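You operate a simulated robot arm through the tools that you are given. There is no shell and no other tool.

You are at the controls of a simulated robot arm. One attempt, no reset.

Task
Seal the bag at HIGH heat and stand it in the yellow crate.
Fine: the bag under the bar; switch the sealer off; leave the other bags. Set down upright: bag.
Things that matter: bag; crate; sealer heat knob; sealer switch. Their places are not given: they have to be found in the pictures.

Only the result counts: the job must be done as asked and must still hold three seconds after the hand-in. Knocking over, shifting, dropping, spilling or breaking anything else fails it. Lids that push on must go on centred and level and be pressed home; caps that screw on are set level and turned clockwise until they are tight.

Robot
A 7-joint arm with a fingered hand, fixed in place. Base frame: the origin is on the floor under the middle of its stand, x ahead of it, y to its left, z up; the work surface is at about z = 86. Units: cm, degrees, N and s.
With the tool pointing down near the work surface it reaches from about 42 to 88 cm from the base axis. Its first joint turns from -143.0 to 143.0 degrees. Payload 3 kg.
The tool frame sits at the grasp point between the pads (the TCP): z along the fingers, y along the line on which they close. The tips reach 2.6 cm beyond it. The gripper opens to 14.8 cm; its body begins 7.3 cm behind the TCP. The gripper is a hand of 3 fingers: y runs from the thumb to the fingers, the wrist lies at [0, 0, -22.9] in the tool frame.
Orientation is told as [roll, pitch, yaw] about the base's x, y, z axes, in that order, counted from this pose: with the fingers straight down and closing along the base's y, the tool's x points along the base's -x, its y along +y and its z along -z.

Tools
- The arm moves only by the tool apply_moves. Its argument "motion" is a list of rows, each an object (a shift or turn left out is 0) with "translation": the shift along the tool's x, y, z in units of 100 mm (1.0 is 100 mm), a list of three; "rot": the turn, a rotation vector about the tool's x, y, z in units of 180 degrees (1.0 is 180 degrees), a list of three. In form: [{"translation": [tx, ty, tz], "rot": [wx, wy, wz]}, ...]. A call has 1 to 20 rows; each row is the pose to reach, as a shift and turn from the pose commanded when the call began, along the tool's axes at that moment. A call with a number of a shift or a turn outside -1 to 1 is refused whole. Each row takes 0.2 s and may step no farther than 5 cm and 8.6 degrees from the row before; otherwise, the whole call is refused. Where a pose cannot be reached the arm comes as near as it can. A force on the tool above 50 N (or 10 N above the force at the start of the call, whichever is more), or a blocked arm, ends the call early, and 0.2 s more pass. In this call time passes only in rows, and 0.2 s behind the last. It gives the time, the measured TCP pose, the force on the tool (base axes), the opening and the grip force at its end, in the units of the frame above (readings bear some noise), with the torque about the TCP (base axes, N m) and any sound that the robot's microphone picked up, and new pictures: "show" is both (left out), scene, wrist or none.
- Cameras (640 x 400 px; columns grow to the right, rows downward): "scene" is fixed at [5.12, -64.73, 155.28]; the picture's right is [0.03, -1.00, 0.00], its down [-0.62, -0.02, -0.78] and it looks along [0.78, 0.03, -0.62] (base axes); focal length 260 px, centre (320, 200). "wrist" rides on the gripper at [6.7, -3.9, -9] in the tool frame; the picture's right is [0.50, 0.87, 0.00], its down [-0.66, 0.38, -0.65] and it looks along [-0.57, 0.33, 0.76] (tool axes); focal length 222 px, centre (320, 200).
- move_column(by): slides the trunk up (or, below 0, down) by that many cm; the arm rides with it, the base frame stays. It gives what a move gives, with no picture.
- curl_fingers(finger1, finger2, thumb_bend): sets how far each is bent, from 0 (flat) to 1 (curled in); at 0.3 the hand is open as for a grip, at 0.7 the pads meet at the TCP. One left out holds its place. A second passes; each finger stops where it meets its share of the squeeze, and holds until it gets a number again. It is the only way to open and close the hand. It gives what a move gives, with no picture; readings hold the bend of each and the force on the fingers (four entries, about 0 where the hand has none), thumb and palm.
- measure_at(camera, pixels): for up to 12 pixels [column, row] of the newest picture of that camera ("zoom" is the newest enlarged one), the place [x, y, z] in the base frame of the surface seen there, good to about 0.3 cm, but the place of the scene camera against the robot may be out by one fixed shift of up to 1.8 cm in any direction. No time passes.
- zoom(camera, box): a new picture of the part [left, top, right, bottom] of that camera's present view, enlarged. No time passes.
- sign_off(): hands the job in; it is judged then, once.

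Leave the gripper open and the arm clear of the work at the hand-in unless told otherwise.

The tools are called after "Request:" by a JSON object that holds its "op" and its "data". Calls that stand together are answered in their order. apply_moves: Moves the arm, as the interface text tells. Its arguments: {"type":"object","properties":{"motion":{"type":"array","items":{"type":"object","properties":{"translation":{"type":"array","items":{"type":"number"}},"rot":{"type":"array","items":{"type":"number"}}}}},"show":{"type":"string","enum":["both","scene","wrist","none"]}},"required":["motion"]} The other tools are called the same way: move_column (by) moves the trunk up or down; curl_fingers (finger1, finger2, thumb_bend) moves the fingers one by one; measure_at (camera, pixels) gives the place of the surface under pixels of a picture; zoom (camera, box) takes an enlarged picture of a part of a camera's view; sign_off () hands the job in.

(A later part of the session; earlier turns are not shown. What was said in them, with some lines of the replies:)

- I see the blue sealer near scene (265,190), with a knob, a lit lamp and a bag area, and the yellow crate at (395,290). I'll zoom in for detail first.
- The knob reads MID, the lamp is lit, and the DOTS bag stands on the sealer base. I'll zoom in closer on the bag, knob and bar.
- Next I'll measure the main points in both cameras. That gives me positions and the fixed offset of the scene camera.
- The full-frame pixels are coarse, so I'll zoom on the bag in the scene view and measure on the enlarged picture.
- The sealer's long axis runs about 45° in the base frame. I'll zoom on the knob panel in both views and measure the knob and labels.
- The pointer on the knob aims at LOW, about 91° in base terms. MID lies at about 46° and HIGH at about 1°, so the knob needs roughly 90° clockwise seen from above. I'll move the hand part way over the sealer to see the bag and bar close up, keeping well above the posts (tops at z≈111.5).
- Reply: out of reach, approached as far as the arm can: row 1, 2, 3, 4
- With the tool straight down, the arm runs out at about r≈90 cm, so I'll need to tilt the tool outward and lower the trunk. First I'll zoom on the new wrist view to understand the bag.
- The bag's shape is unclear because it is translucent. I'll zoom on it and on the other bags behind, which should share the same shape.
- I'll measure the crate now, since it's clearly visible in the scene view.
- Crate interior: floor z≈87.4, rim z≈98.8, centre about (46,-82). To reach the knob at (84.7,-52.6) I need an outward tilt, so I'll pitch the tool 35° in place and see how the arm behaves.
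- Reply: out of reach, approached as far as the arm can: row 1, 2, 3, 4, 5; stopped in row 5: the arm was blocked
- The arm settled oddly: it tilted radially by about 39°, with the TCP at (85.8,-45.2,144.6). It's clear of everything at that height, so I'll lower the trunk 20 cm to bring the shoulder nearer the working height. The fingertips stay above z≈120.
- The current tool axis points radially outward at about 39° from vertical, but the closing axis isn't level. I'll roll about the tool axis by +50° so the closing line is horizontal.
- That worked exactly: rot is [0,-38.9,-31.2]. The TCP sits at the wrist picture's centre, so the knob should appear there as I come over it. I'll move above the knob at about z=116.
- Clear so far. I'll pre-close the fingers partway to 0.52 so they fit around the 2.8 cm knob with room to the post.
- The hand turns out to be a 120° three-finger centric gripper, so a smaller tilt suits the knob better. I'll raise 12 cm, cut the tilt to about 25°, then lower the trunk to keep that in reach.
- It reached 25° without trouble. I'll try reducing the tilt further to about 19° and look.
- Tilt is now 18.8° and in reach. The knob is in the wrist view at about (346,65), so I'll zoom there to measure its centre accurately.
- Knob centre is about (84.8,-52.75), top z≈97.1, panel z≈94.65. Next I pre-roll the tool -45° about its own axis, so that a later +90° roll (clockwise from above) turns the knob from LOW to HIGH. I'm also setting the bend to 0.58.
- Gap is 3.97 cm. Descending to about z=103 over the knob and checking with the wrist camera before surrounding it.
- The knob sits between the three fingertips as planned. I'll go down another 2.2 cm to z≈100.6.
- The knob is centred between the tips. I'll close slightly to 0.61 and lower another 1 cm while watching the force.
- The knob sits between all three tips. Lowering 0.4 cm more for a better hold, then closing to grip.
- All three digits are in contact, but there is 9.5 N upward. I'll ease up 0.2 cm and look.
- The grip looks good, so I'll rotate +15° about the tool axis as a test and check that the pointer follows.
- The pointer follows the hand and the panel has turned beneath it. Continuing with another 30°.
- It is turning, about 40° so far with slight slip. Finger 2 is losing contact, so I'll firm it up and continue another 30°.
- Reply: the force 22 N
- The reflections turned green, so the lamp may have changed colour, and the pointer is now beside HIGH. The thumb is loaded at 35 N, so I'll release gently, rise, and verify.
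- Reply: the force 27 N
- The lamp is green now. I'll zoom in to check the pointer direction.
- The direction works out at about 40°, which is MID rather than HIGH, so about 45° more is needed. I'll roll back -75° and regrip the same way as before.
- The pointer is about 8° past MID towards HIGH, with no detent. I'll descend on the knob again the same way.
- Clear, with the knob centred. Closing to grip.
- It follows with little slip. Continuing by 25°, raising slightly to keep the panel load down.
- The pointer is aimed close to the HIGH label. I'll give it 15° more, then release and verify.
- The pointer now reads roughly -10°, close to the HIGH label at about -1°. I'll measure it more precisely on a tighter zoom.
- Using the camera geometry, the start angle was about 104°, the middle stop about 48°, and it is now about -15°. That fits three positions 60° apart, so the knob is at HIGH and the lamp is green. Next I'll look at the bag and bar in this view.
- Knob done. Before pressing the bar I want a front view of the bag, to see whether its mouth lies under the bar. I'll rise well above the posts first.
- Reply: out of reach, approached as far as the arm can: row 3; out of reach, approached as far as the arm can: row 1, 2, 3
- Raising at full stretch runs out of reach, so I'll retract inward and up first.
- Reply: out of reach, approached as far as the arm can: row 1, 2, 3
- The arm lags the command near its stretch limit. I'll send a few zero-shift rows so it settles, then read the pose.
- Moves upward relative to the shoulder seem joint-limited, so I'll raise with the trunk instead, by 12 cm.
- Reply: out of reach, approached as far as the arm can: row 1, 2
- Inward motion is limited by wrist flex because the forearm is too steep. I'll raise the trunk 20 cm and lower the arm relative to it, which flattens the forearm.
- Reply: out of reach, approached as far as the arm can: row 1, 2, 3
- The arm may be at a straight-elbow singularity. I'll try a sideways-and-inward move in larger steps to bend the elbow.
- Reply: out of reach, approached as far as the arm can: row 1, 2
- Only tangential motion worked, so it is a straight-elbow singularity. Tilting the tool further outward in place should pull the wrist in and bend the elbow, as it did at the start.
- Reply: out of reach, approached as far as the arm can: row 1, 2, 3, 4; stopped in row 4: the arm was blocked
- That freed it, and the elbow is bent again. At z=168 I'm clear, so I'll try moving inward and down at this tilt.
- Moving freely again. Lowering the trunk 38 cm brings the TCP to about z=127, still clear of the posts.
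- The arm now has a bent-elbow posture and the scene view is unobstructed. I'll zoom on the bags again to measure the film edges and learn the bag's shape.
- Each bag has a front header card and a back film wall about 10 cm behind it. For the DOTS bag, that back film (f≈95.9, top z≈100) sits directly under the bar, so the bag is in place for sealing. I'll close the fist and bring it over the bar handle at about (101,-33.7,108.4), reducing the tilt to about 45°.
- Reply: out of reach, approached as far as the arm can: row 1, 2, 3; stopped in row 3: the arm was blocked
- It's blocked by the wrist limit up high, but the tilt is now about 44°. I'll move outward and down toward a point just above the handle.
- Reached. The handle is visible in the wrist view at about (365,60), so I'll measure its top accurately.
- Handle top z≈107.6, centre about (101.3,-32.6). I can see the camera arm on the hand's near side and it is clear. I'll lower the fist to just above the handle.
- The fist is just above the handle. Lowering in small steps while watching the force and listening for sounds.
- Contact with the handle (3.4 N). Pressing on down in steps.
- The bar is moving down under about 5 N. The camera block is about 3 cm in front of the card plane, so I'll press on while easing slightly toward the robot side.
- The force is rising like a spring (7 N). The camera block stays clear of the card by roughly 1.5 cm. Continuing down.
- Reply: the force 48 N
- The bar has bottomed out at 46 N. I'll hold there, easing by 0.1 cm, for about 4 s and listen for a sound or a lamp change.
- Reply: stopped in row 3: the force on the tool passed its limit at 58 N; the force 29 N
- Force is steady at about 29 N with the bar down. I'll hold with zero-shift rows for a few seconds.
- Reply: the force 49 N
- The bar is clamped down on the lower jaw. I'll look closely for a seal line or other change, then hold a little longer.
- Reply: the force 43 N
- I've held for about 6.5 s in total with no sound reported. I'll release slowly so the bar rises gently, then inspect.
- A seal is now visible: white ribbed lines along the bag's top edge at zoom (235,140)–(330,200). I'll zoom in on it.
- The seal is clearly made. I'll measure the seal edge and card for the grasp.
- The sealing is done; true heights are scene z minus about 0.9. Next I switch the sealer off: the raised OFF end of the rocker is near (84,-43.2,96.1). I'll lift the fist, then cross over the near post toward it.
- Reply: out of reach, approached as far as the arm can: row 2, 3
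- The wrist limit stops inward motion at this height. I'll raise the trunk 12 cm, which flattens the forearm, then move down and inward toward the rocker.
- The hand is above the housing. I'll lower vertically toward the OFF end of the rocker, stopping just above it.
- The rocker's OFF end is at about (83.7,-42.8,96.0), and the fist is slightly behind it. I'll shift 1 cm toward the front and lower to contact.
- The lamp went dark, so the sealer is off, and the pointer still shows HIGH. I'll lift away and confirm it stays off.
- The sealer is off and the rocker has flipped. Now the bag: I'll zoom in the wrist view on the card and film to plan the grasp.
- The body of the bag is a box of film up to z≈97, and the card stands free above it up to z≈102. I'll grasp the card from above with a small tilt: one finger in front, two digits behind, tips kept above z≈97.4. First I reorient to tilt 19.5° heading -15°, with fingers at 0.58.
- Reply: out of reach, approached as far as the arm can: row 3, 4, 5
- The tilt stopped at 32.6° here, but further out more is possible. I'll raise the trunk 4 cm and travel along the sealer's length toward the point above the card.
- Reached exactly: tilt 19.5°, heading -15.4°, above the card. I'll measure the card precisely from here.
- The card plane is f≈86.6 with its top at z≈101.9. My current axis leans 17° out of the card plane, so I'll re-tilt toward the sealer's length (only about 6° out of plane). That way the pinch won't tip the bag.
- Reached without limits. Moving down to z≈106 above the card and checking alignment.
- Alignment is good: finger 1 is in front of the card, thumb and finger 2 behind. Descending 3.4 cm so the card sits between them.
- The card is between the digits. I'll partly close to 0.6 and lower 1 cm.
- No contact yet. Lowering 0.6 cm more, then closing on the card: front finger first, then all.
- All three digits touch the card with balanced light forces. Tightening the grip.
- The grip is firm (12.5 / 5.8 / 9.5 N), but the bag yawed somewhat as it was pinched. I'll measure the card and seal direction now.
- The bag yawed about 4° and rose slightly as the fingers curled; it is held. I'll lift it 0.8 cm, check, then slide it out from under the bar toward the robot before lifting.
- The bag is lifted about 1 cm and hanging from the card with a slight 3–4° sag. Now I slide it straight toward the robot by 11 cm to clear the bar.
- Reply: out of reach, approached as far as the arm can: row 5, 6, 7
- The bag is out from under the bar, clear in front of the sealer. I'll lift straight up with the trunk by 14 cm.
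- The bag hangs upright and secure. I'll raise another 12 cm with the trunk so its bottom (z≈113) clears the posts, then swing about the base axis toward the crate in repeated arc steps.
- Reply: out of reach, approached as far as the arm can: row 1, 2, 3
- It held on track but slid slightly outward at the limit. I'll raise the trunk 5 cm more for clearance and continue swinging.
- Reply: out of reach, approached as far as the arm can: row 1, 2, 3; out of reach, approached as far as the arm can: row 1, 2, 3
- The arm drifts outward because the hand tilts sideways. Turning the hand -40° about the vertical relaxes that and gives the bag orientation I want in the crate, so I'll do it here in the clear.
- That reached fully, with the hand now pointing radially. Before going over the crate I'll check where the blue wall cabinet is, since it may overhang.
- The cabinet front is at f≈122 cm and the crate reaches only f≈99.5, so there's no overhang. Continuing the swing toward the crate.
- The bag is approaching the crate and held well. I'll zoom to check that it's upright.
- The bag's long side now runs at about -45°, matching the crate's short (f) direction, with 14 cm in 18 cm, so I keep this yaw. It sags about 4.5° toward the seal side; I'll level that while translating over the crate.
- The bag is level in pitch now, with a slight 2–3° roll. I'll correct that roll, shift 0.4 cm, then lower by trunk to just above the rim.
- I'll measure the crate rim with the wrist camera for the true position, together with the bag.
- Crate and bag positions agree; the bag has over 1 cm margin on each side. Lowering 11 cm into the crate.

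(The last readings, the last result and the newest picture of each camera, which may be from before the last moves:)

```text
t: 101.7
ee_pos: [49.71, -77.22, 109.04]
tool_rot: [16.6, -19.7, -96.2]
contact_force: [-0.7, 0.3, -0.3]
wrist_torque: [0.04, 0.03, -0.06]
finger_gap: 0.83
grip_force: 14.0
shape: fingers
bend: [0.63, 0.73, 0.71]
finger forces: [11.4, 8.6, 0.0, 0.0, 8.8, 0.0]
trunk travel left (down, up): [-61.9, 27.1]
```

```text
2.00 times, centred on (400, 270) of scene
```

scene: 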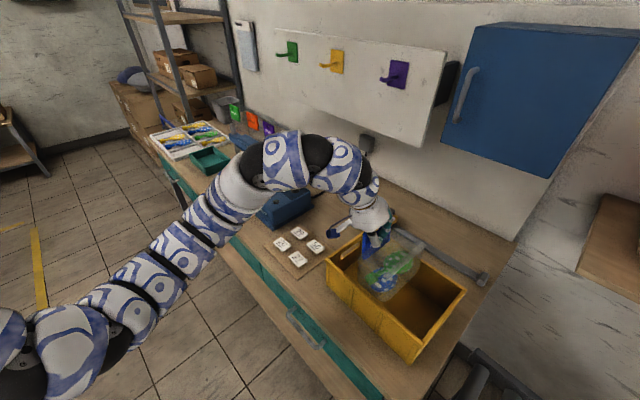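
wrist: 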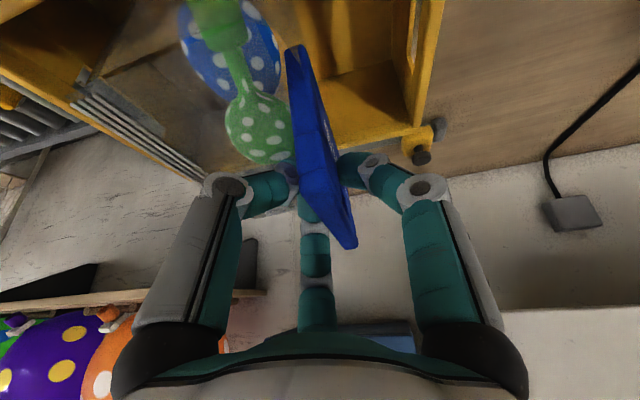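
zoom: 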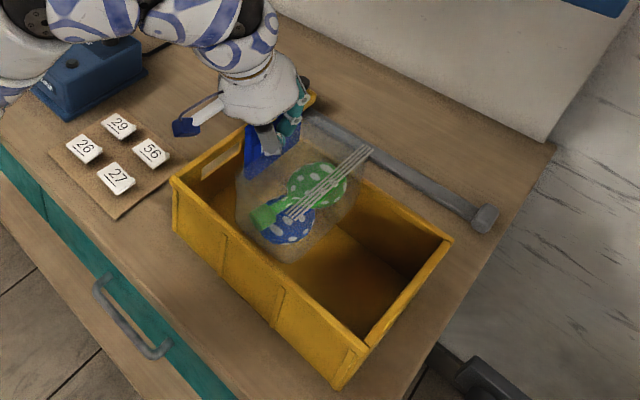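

The bag bottom has entered the crate cleanly between the walls. Lowering further to about 1 cm above the floor.

Request:
{"op": "move_column", "data": {"by": -8}}

Request:
{"op": "apply_moves", "data": {"motion": [{"translation": [0, 0, 0]}], "show": "both"}}

Request:
{"op": "zoom", "data": {"camera": "scene", "box": [310, 200, 470, 370]}}

```text
t: 102.9
ee_pos: [49.61, -77.23, 100.91]
tool_rot: [16.6, -19.7, -96.3]
contact_force: [-0.1, -0.5, -0.6]
wrist_torque: [0.01, -0.01, 0.02]
finger_gap: 0.88
grip_force: 14.9
shape: fingers
bend: [0.63, 0.73, 0.71]
finger forces: [11.5, 8.6, 0.1, 0.0, 8.8, 0.0]
trunk travel left (down, up): [-53.9, 35.1]
```

```text
t: 103.3
ee_pos: [49.67, -77.34, 100.95]
tool_rot: [16.6, -19.7, -96.2]
contact_force: [0.5, 0.4, -0.9]
wrist_torque: [0.03, 0.03, 0.0]
finger_gap: 0.89
grip_force: 14.3
shape: fingers
bend: [0.63, 0.73, 0.71]
finger forces: [11.5, 8.5, 0.1, 0.1, 8.8, 0.0]
trunk travel left (down, up): [-53.9, 35.1]
```

scene: 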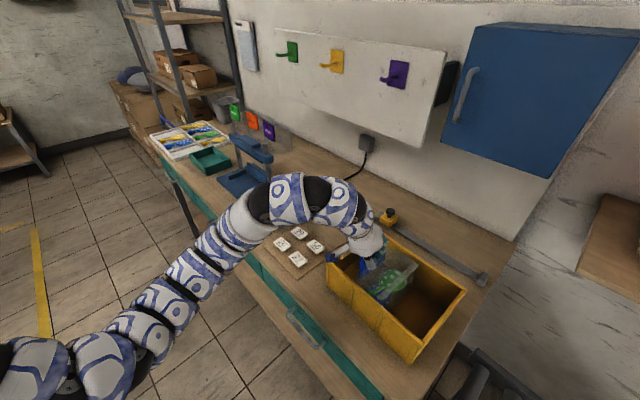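
wrist: 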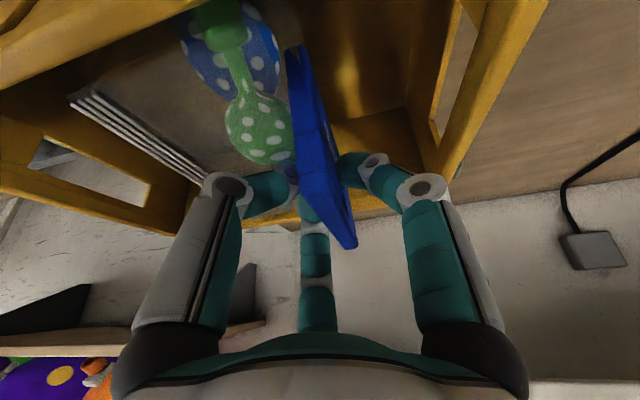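

```text
2.35 times, centred on (390, 285) of scene
```

zoom: 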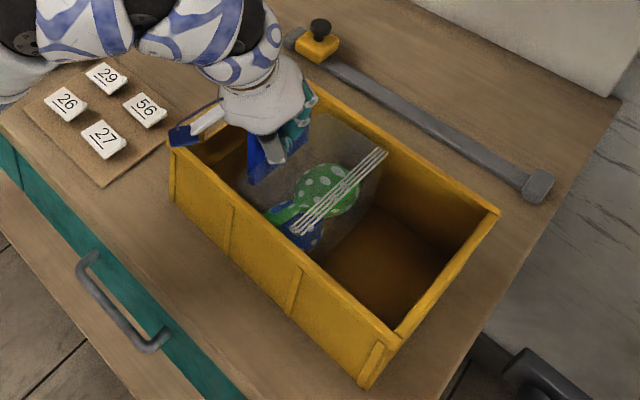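

The camera arm and fingers are clear of the rim. Lowering the last centimetre gently.

Request:
{"op": "move_column", "data": {"by": -0.7}}

Request:
{"op": "move_column", "data": {"by": -0.3}}

```text
t: 103.8
ee_pos: [49.7, -77.36, 100.29]
tool_rot: [16.7, -19.7, -96.3]
contact_force: [-0.3, -0.4, -0.3]
wrist_torque: [0.0, -0.01, -0.01]
finger_gap: 0.85
grip_force: 14.8
shape: fingers
bend: [0.63, 0.73, 0.71]
finger forces: [11.5, 8.6, 0.0, 0.0, 8.8, 0.1]
trunk travel left (down, up): [-53.2, 35.8]
```

```text
t: 104.3
ee_pos: [49.64, -77.22, 99.97]
tool_rot: [16.6, -19.7, -96.3]
contact_force: [0.4, 0.5, 2.8]
wrist_torque: [0.02, 0.02, 0.0]
finger_gap: 0.88
grip_force: 15.5
shape: fingers
bend: [0.63, 0.73, 0.71]
finger forces: [12.3, 8.8, 0.0, 0.0, 9.8, 0.0]
trunk travel left (down, up): [-52.9, 36.1]
```

First touch on the crate floor (2.8 N at z≈100). One more 0.2 cm to seat it, then look before releasing.

Request:
{"op": "move_column", "data": {"by": -0.2}}

Request:
{"op": "apply_moves", "data": {"motion": [{"translation": [0, 0, 0]}], "show": "both"}}

Request:
{"op": "measure_at", "data": {"camera": "wrist", "pixels": [[80, 103], [100, 112], [140, 140], [170, 155], [195, 175], [290, 60], [300, 150], [330, 225], [348, 235], [310, 195], [370, 110], [120, 80]]}}

```text
t: 104.9
ee_pos: [49.62, -77.13, 99.85]
tool_rot: [16.6, -19.9, -96.2]
contact_force: [1.1, 0.2, 10.2]
wrist_torque: [0.02, -0.06, 0.05]
finger_gap: 0.84
grip_force: 17.8
shape: fingers
bend: [0.63, 0.73, 0.72]
finger forces: [13.9, 9.2, 0.0, 0.0, 12.5, 0.1]
trunk travel left (down, up): [-52.7, 36.3]
```

```text
t: 105.3
ee_pos: [49.78, -77.11, 99.77]
tool_rot: [16.6, -19.8, -96.2]
contact_force: [1.0, 0.4, 10.7]
wrist_torque: [-0.01, -0.12, 0.03]
finger_gap: 0.84
grip_force: 18.1
shape: fingers
bend: [0.72, 0.73, 0.72]
finger forces: [14.2, 9.2, 0.0, 0.0, 12.8, 0.1]
trunk travel left (down, up): [-52.7, 36.3]
```

scene: 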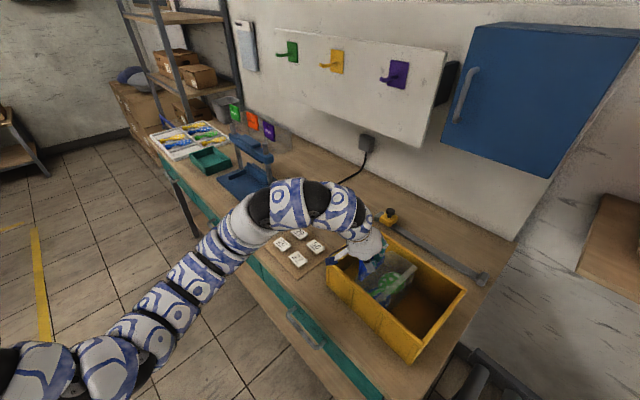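
wrist: 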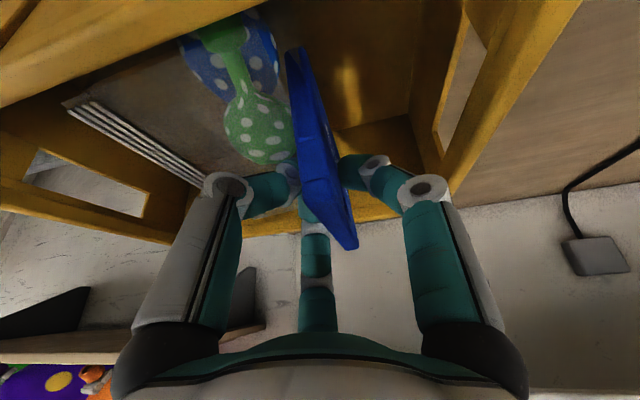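

```text
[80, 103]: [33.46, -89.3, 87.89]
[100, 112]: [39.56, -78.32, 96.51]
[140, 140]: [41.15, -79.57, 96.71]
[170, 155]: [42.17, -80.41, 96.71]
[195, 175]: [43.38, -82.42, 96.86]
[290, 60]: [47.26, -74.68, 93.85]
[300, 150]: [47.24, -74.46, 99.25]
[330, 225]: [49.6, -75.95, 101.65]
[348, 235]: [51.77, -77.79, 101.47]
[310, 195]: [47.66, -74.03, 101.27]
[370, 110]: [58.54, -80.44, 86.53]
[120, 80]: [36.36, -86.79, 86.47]
```

The card-side bottom edge is on the floor and the seal side sits about 0.5 cm high. I'll tilt the hand 2° so the bag sits flat before releasing.

Request:
{"op": "apply_moves", "data": {"motion": [{"translation": [-0.003, 0.002, -0.009], "rot": [-0.0031, 0.0038, 0.0026]}, {"translation": [-0.003, 0.002, -0.009], "rot": [-0.0062, 0.0076, 0.0051]}], "show": "wrist"}}

Request:
{"op": "measure_at", "data": {"camera": "wrist", "pixels": [[90, 107], [100, 112], [140, 140], [170, 155], [195, 175], [290, 60], [300, 150], [330, 225], [348, 235], [310, 195], [370, 110], [120, 80]]}}

```text
t: 105.9
ee_pos: [49.73, -77.14, 99.83]
tool_rot: [17.9, -18.1, -96.9]
contact_force: [1.3, 0.4, 5.4]
wrist_torque: [0.02, -0.01, 0.05]
finger_gap: 0.87
grip_force: 16.8
shape: fingers
bend: [0.62, 0.73, 0.72]
finger forces: [13.4, 8.7, 0.0, 0.0, 12.5, 0.1]
trunk travel left (down, up): [-52.7, 36.3]
```

wrist: 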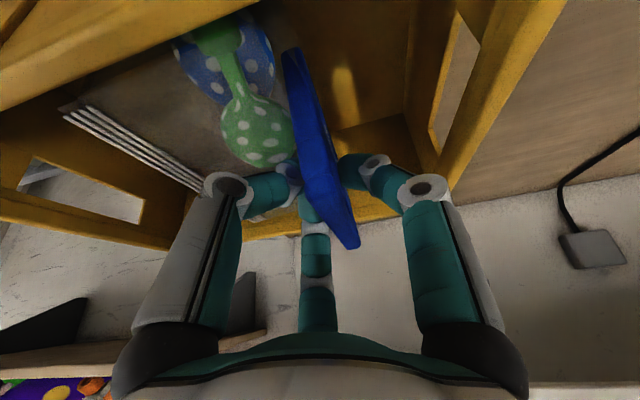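

```text
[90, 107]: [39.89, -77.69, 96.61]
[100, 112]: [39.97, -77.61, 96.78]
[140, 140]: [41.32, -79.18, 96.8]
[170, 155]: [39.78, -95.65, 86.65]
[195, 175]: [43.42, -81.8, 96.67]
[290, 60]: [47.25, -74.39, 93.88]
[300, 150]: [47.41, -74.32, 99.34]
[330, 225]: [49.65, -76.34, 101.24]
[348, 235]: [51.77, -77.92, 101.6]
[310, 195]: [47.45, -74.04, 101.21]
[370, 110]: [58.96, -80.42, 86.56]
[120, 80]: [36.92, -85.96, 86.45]
```

It's resting on the floor with 5 N. Releasing the grip gradually and symmetrically.

Request:
{"op": "curl_fingers", "data": {"finger1": 0.63, "finger2": 0.7, "thumb_bend": 0.69}}

Request:
{"op": "curl_fingers", "data": {"finger1": 0.61, "finger2": 0.66, "thumb_bend": 0.65}}

```text
t: 106.9
ee_pos: [49.68, -77.14, 99.79]
tool_rot: [17.8, -18.1, -96.8]
contact_force: [-0.3, 1.1, -0.6]
wrist_torque: [-0.01, 0.01, -0.04]
finger_gap: 1.36
grip_force: 0.9
shape: fingers
bend: [0.62, 0.7, 0.69]
finger forces: [0.9, 1.1, 0.0, 0.0, 0.0, 0.1]
trunk travel left (down, up): [-52.7, 36.3]
```

```text
t: 107.9
ee_pos: [49.77, -77.37, 99.88]
tool_rot: [17.7, -18.2, -96.8]
contact_force: [0.3, 0.0, 0.3]
wrist_torque: [0.0, 0.0, -0.01]
finger_gap: 2.0
grip_force: 0.5
shape: fingers
bend: [0.61, 0.66, 0.65]
finger forces: [0.1, 0.0, 0.0, 0.1, 0.1, 0.0]
trunk travel left (down, up): [-52.7, 36.3]
```

Request:
{"op": "curl_fingers", "data": {"finger1": 0.58, "finger2": 0.61, "thumb_bend": 0.61}}

Request:
{"op": "apply_moves", "data": {"motion": [{"translation": [0, 0, 0]}], "show": "both"}}

Request:
{"op": "zoom", "data": {"camera": "wrist", "box": [200, 30, 440, 250]}}

Request:
{"op": "zoom", "data": {"camera": "scene", "box": [310, 200, 470, 370]}}

```text
t: 108.9
ee_pos: [49.77, -77.19, 99.81]
tool_rot: [17.7, -18.1, -96.8]
contact_force: [-0.5, 0.0, 0.4]
wrist_torque: [-0.01, 0.01, 0.0]
finger_gap: 3.25
grip_force: 0.0
shape: fingers
bend: [0.57, 0.61, 0.61]
finger forces: [0.0, 0.1, 0.0, 0.0, 0.0, 0.0]
trunk travel left (down, up): [-52.7, 36.3]
```

```text
t: 109.3
ee_pos: [49.67, -77.2, 99.95]
tool_rot: [17.7, -18.1, -96.7]
contact_force: [0.3, 0.0, 0.0]
wrist_torque: [-0.02, -0.01, 0.04]
finger_gap: 3.26
grip_force: 0.1
shape: fingers
bend: [0.57, 0.61, 0.61]
finger forces: [0.1, 0.1, 0.0, 0.0, 0.1, 0.0]
trunk travel left (down, up): [-52.7, 36.3]
```

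scene: 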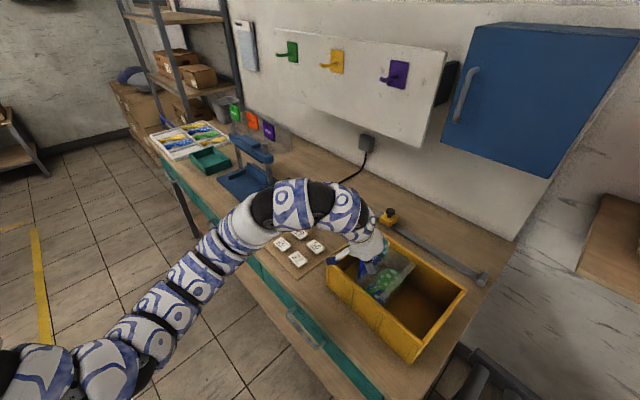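
wrist: 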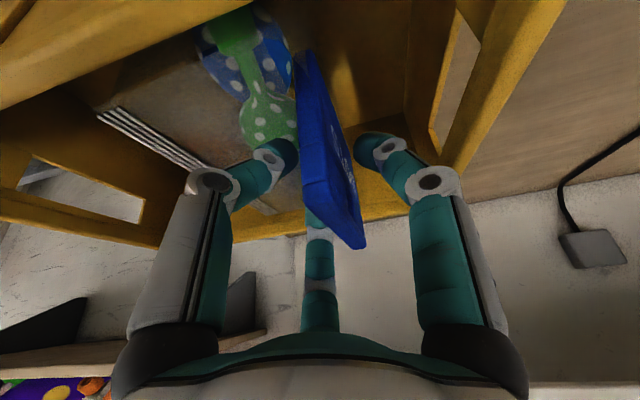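

```text
1.82 times, centred on (320, 140) of wrist
```

zoom: 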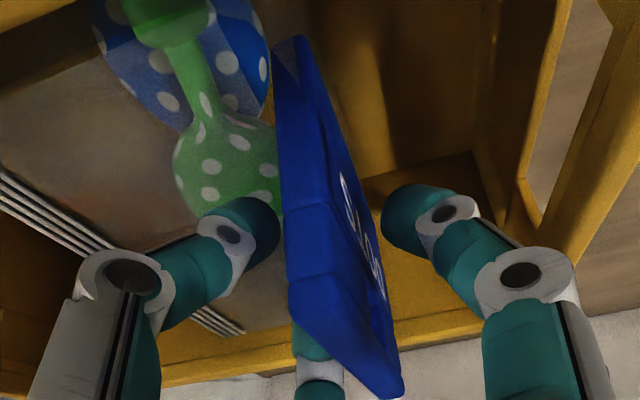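

```text
2.35 times, centred on (390, 285) of scene
```

zoom: 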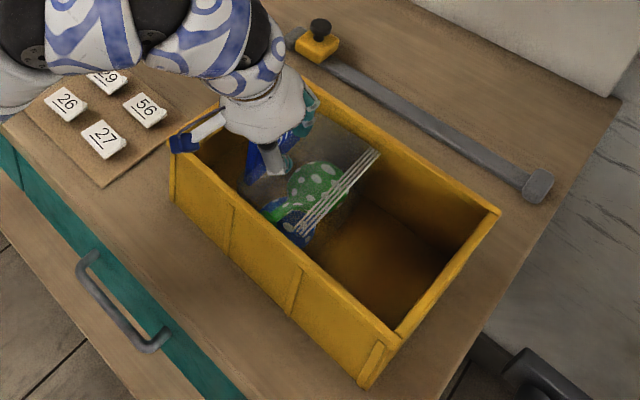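

The bag stands free with all finger forces at zero. I'll rise straight up with the trunk, first 3 cm, and check the bag doesn't follow.

Request:
{"op": "move_column", "data": {"by": 3}}

Request:
{"op": "apply_moves", "data": {"motion": [{"translation": [0, 0, 0]}], "show": "wrist"}}

```text
t: 110.0
ee_pos: [49.65, -77.3, 102.86]
tool_rot: [17.8, -18.1, -96.8]
contact_force: [-0.8, -0.2, -0.3]
wrist_torque: [0.01, 0.0, 0.01]
finger_gap: 3.25
grip_force: 0.0
shape: fingers
bend: [0.57, 0.61, 0.61]
finger forces: [0.1, 0.0, 0.0, 0.1, 0.0, 0.0]
trunk travel left (down, up): [-55.7, 33.3]
```

```text
t: 110.4
ee_pos: [49.66, -77.28, 102.81]
tool_rot: [17.8, -18.0, -96.9]
contact_force: [-0.9, -0.3, -0.2]
wrist_torque: [0.02, -0.02, -0.02]
finger_gap: 3.24
grip_force: 0.1
shape: fingers
bend: [0.57, 0.61, 0.61]
finger forces: [0.1, 0.0, 0.1, 0.0, 0.0, 0.0]
trunk travel left (down, up): [-55.7, 33.3]
```

wrist: 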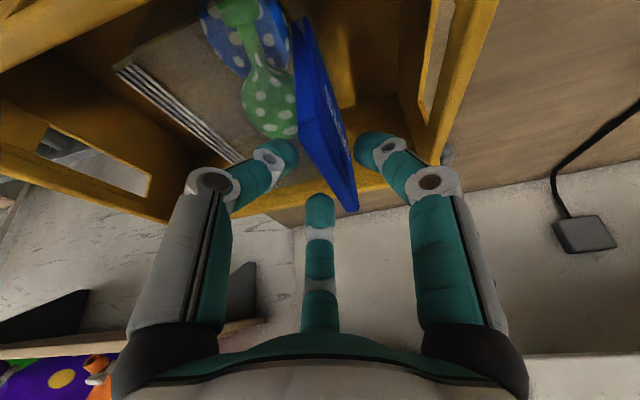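

The bag stays put and the hand slides off cleanly. Rising another 20 cm.

Request:
{"op": "move_column", "data": {"by": 20}}

Request:
{"op": "curl_fingers", "data": {"finger1": 0.3, "finger2": 0.3, "thumb_bend": 0.3}}

Request:
{"op": "apply_moves", "data": {"motion": [{"translation": [0, 0, 0]}], "show": "both"}}

Request:
{"op": "zoom", "data": {"camera": "scene", "box": [310, 200, 490, 370]}}

```text
t: 112.6
ee_pos: [49.74, -77.26, 122.79]
tool_rot: [17.7, -18.1, -96.8]
contact_force: [0.0, 0.5, 0.8]
wrist_torque: [-0.02, -0.02, 0.03]
finger_gap: 3.22
grip_force: 0.1
shape: fingers
bend: [0.57, 0.61, 0.61]
finger forces: [0.0, 0.0, 0.0, 0.0, 0.1, 0.0]
trunk travel left (down, up): [-75.7, 13.3]
```

```text
t: 113.6
ee_pos: [49.76, -77.2, 122.86]
tool_rot: [17.8, -18.1, -96.7]
contact_force: [-0.1, -0.1, -0.6]
wrist_torque: [0.01, -0.01, 0.02]
finger_gap: 12.65
grip_force: 0.2
shape: fingers
bend: [0.3, 0.3, 0.3]
finger forces: [0.1, 0.1, 0.1, 0.1, 0.0, 0.2]
trunk travel left (down, up): [-75.7, 13.3]
```

```text
t: 114.0
ee_pos: [49.81, -77.22, 122.88]
tool_rot: [17.8, -18.1, -96.7]
contact_force: [0.9, 0.0, 0.4]
wrist_torque: [-0.02, -0.01, 0.05]
finger_gap: 12.67
grip_force: 0.0
shape: fingers
bend: [0.3, 0.3, 0.3]
finger forces: [0.0, 0.1, 0.1, 0.1, 0.1, 0.1]
trunk travel left (down, up): [-75.7, 13.3]
```

scene: 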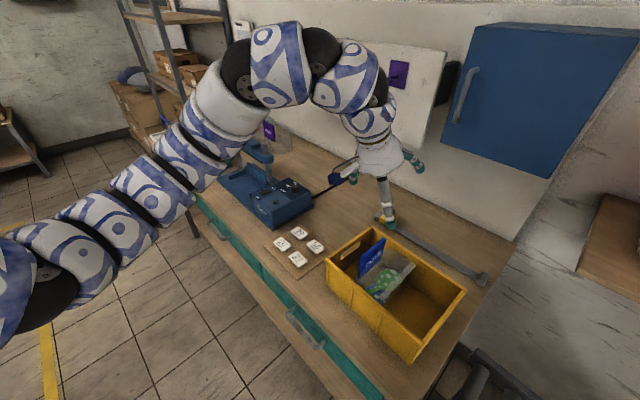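
wrist: 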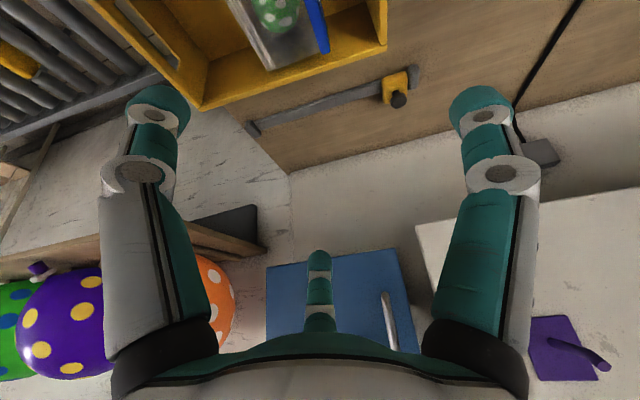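

```text
2.35 times, centred on (400, 285) of scene
```

zoom: 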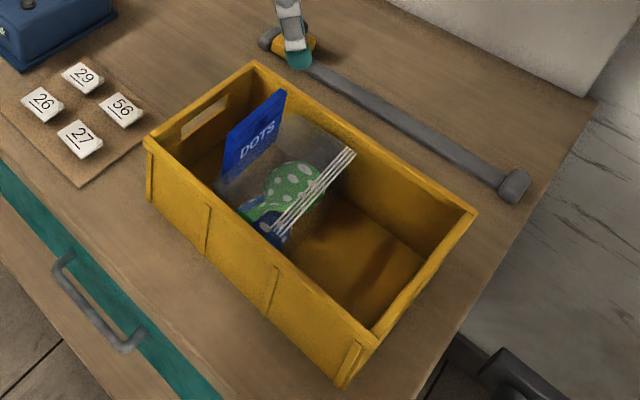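

The bag stands upright in the crate, sealed. I'll verify its level and check the sealer and other bags.

Request:
{"op": "measure_at", "data": {"camera": "zoom", "pixels": [[230, 128], [282, 95], [225, 175], [275, 140], [350, 152], [310, 195], [275, 228], [330, 260], [420, 290], [290, 180], [255, 135], [200, 150]]}}

Request:
{"op": "zoom", "data": {"camera": "scene", "box": [215, 100, 325, 235]}}

Request:
{"op": "zoom", "data": {"camera": "scene", "box": [255, 165, 325, 225]}}

```text
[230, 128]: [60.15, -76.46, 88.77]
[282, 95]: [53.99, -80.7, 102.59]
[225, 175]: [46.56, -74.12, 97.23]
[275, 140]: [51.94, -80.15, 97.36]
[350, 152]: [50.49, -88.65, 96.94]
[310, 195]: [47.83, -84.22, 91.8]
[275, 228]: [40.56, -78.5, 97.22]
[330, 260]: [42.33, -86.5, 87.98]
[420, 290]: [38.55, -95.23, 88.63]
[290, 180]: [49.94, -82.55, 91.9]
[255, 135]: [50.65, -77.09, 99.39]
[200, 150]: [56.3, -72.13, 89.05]
```

```text
2.96 times, centred on (270, 168) of scene
```

zoom: 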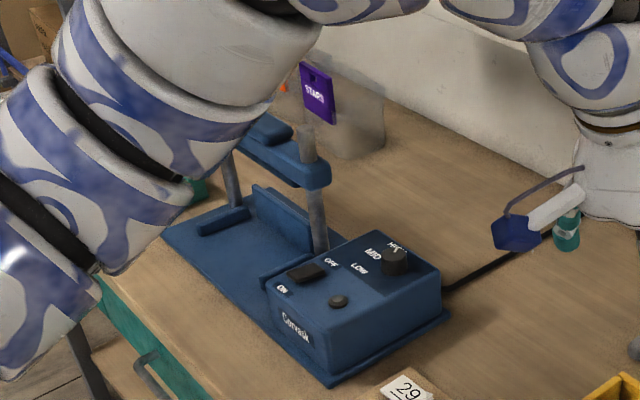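

```text
6.67 times, centred on (290, 195) of scene
```

zoom: 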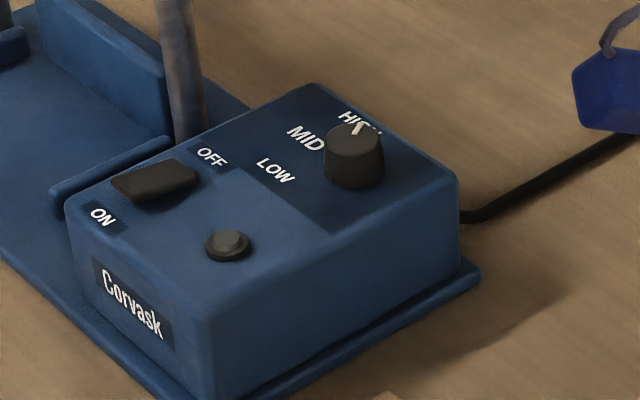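

The sealer is off, the knob is at HIGH, and the STARS bag is in place. I'll check the bag's verticality with the wrist camera.

Request:
{"op": "zoom", "data": {"camera": "wrist", "box": [180, 0, 400, 110]}}

Request:
{"op": "measure_at", "data": {"camera": "zoom", "pixels": [[250, 195], [180, 50], [200, 100], [430, 140], [395, 10], [410, 60], [420, 100], [300, 100], [425, 160], [150, 20], [230, 150], [440, 100]]}}

Request:
{"op": "zoom", "data": {"camera": "scene", "box": [335, 225, 425, 305]}}

```text
2.91 times, centred on (290, 55) of wrist
```

zoom: 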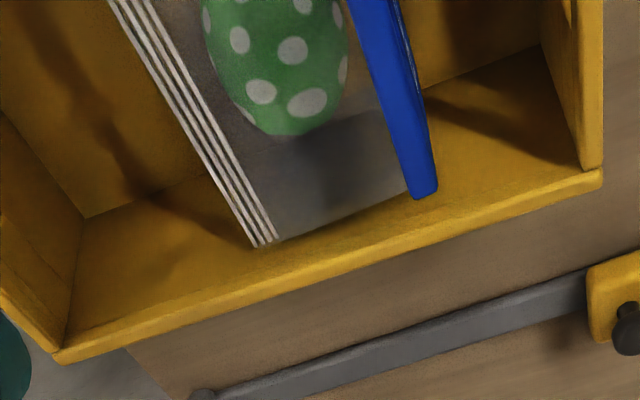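

```text
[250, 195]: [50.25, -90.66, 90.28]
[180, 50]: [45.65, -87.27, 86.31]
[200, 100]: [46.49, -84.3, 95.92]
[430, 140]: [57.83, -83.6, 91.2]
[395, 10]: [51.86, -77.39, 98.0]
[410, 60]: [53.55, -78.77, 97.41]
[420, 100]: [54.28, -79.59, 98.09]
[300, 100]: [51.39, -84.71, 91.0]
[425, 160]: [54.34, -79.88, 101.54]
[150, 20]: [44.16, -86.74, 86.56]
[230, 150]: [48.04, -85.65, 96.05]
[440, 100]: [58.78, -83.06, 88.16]
```

```text
5.00 times, centred on (380, 265) of scene
```

zoom: 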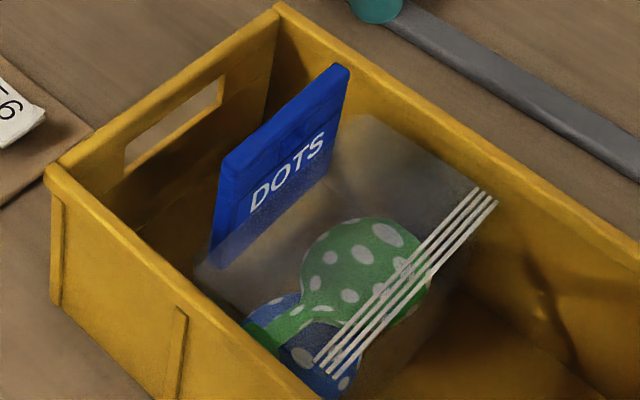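

The bag is vertical with the seal level (z≈96.0 along its length). I'll raise the arm well clear and take a final look at the whole scene.

Request:
{"op": "move_column", "data": {"by": 12}}

Request:
{"op": "apply_moves", "data": {"motion": [{"translation": [0, 0, -0.2]}, {"translation": [0, 0, -0.4]}], "show": "both"}}

Request:
{"op": "zoom", "data": {"camera": "scene", "box": [320, 200, 500, 370]}}

Request:
{"op": "zoom", "data": {"camera": "scene", "box": [150, 80, 330, 250]}}

```text
t: 115.5
ee_pos: [49.71, -77.33, 134.84]
tool_rot: [17.8, -18.1, -96.8]
contact_force: [-0.1, 0.3, -0.5]
wrist_torque: [0.03, 0.01, 0.05]
finger_gap: 12.65
grip_force: 0.1
shape: fingers
bend: [0.3, 0.3, 0.3]
finger forces: [0.1, 0.0, 0.1, 0.0, 0.0, 0.0]
trunk travel left (down, up): [-87.7, 1.3]
```

```text
t: 116.1
ee_pos: [48.67, -75.97, 137.93]
tool_rot: [17.9, -18.6, -97.0]
contact_force: [-0.1, -0.4, 0.3]
wrist_torque: [0.0, 0.03, 0.01]
finger_gap: 12.65
grip_force: 0.0
shape: fingers
bend: [0.3, 0.3, 0.3]
finger forces: [0.1, 0.1, 0.1, 0.0, 0.1, 0.1]
out of reach, approached as far as the arm can: row 2
trunk travel left (down, up): [-87.7, 1.3]
```

scene: 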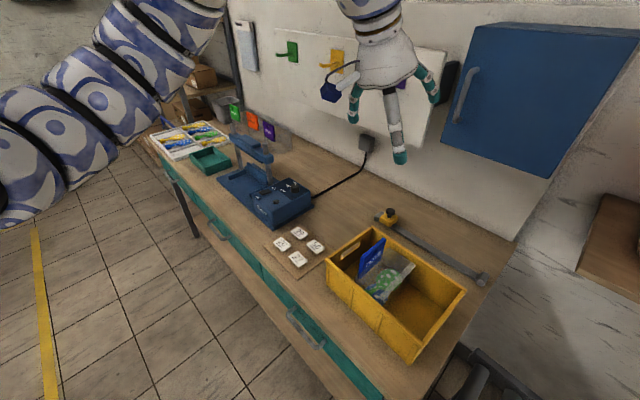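
wrist: 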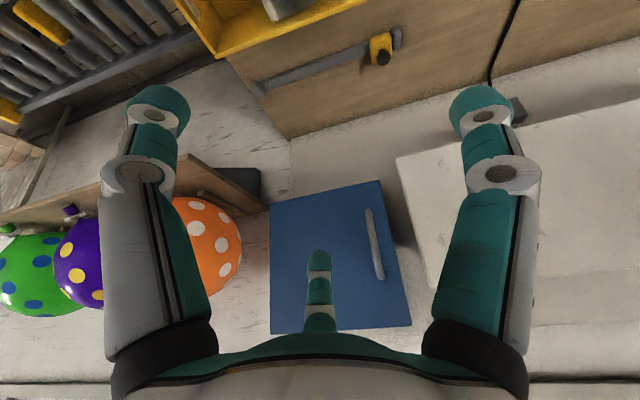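

```text
2.35 times, centred on (410, 285) of scene
```

zoom: 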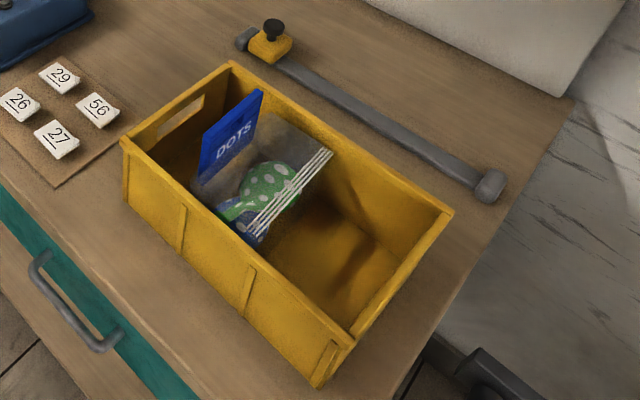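

```text
2.35 times, centred on (240, 165) of scene
```

zoom: 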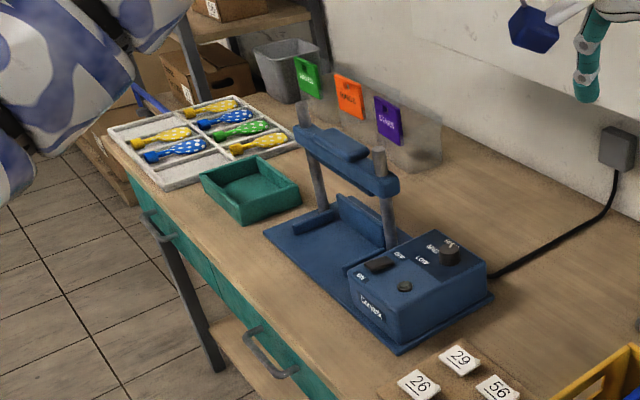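

Everything checks out:
- The bag is sealed and stands upright in the yellow crate.
- The knob is at HIGH and the sealer is off, with its lamp dark.
- The other bags, trays and tiles look undisturbed.
- The hand is open and well clear.

Handing in.

Request:
{"op": "sign_off", "data": {}}

```text
The job is handed in.
```

The DOTS bag is sealed at HIGH heat and standing upright in the yellow crate, and the job has been handed in. I don't have the judge's result.

- **Heat:** I turned the knob from LOW to HIGH, and the lamp changed from amber to green. By my measurement the pointer sits slightly past the HIGH label. I took that to be the HIGH position because LOW sat just as far past its own label.
- **Seal:** I held the bar down on the bag for about 6 seconds. The microphone reported no sound, but white seal lines are now visible along the bag's top edge.
- **Sealer:** It is switched off and the lamp is dark.
- **Bag:** It shifted about 4° while being gripped. It was later levelled and set down flat on the crate floor.
- **Everything else:** The other bags, trays, tiles and crate look undisturbed in the final pictures. The hand is open and raised well clear of the crate.
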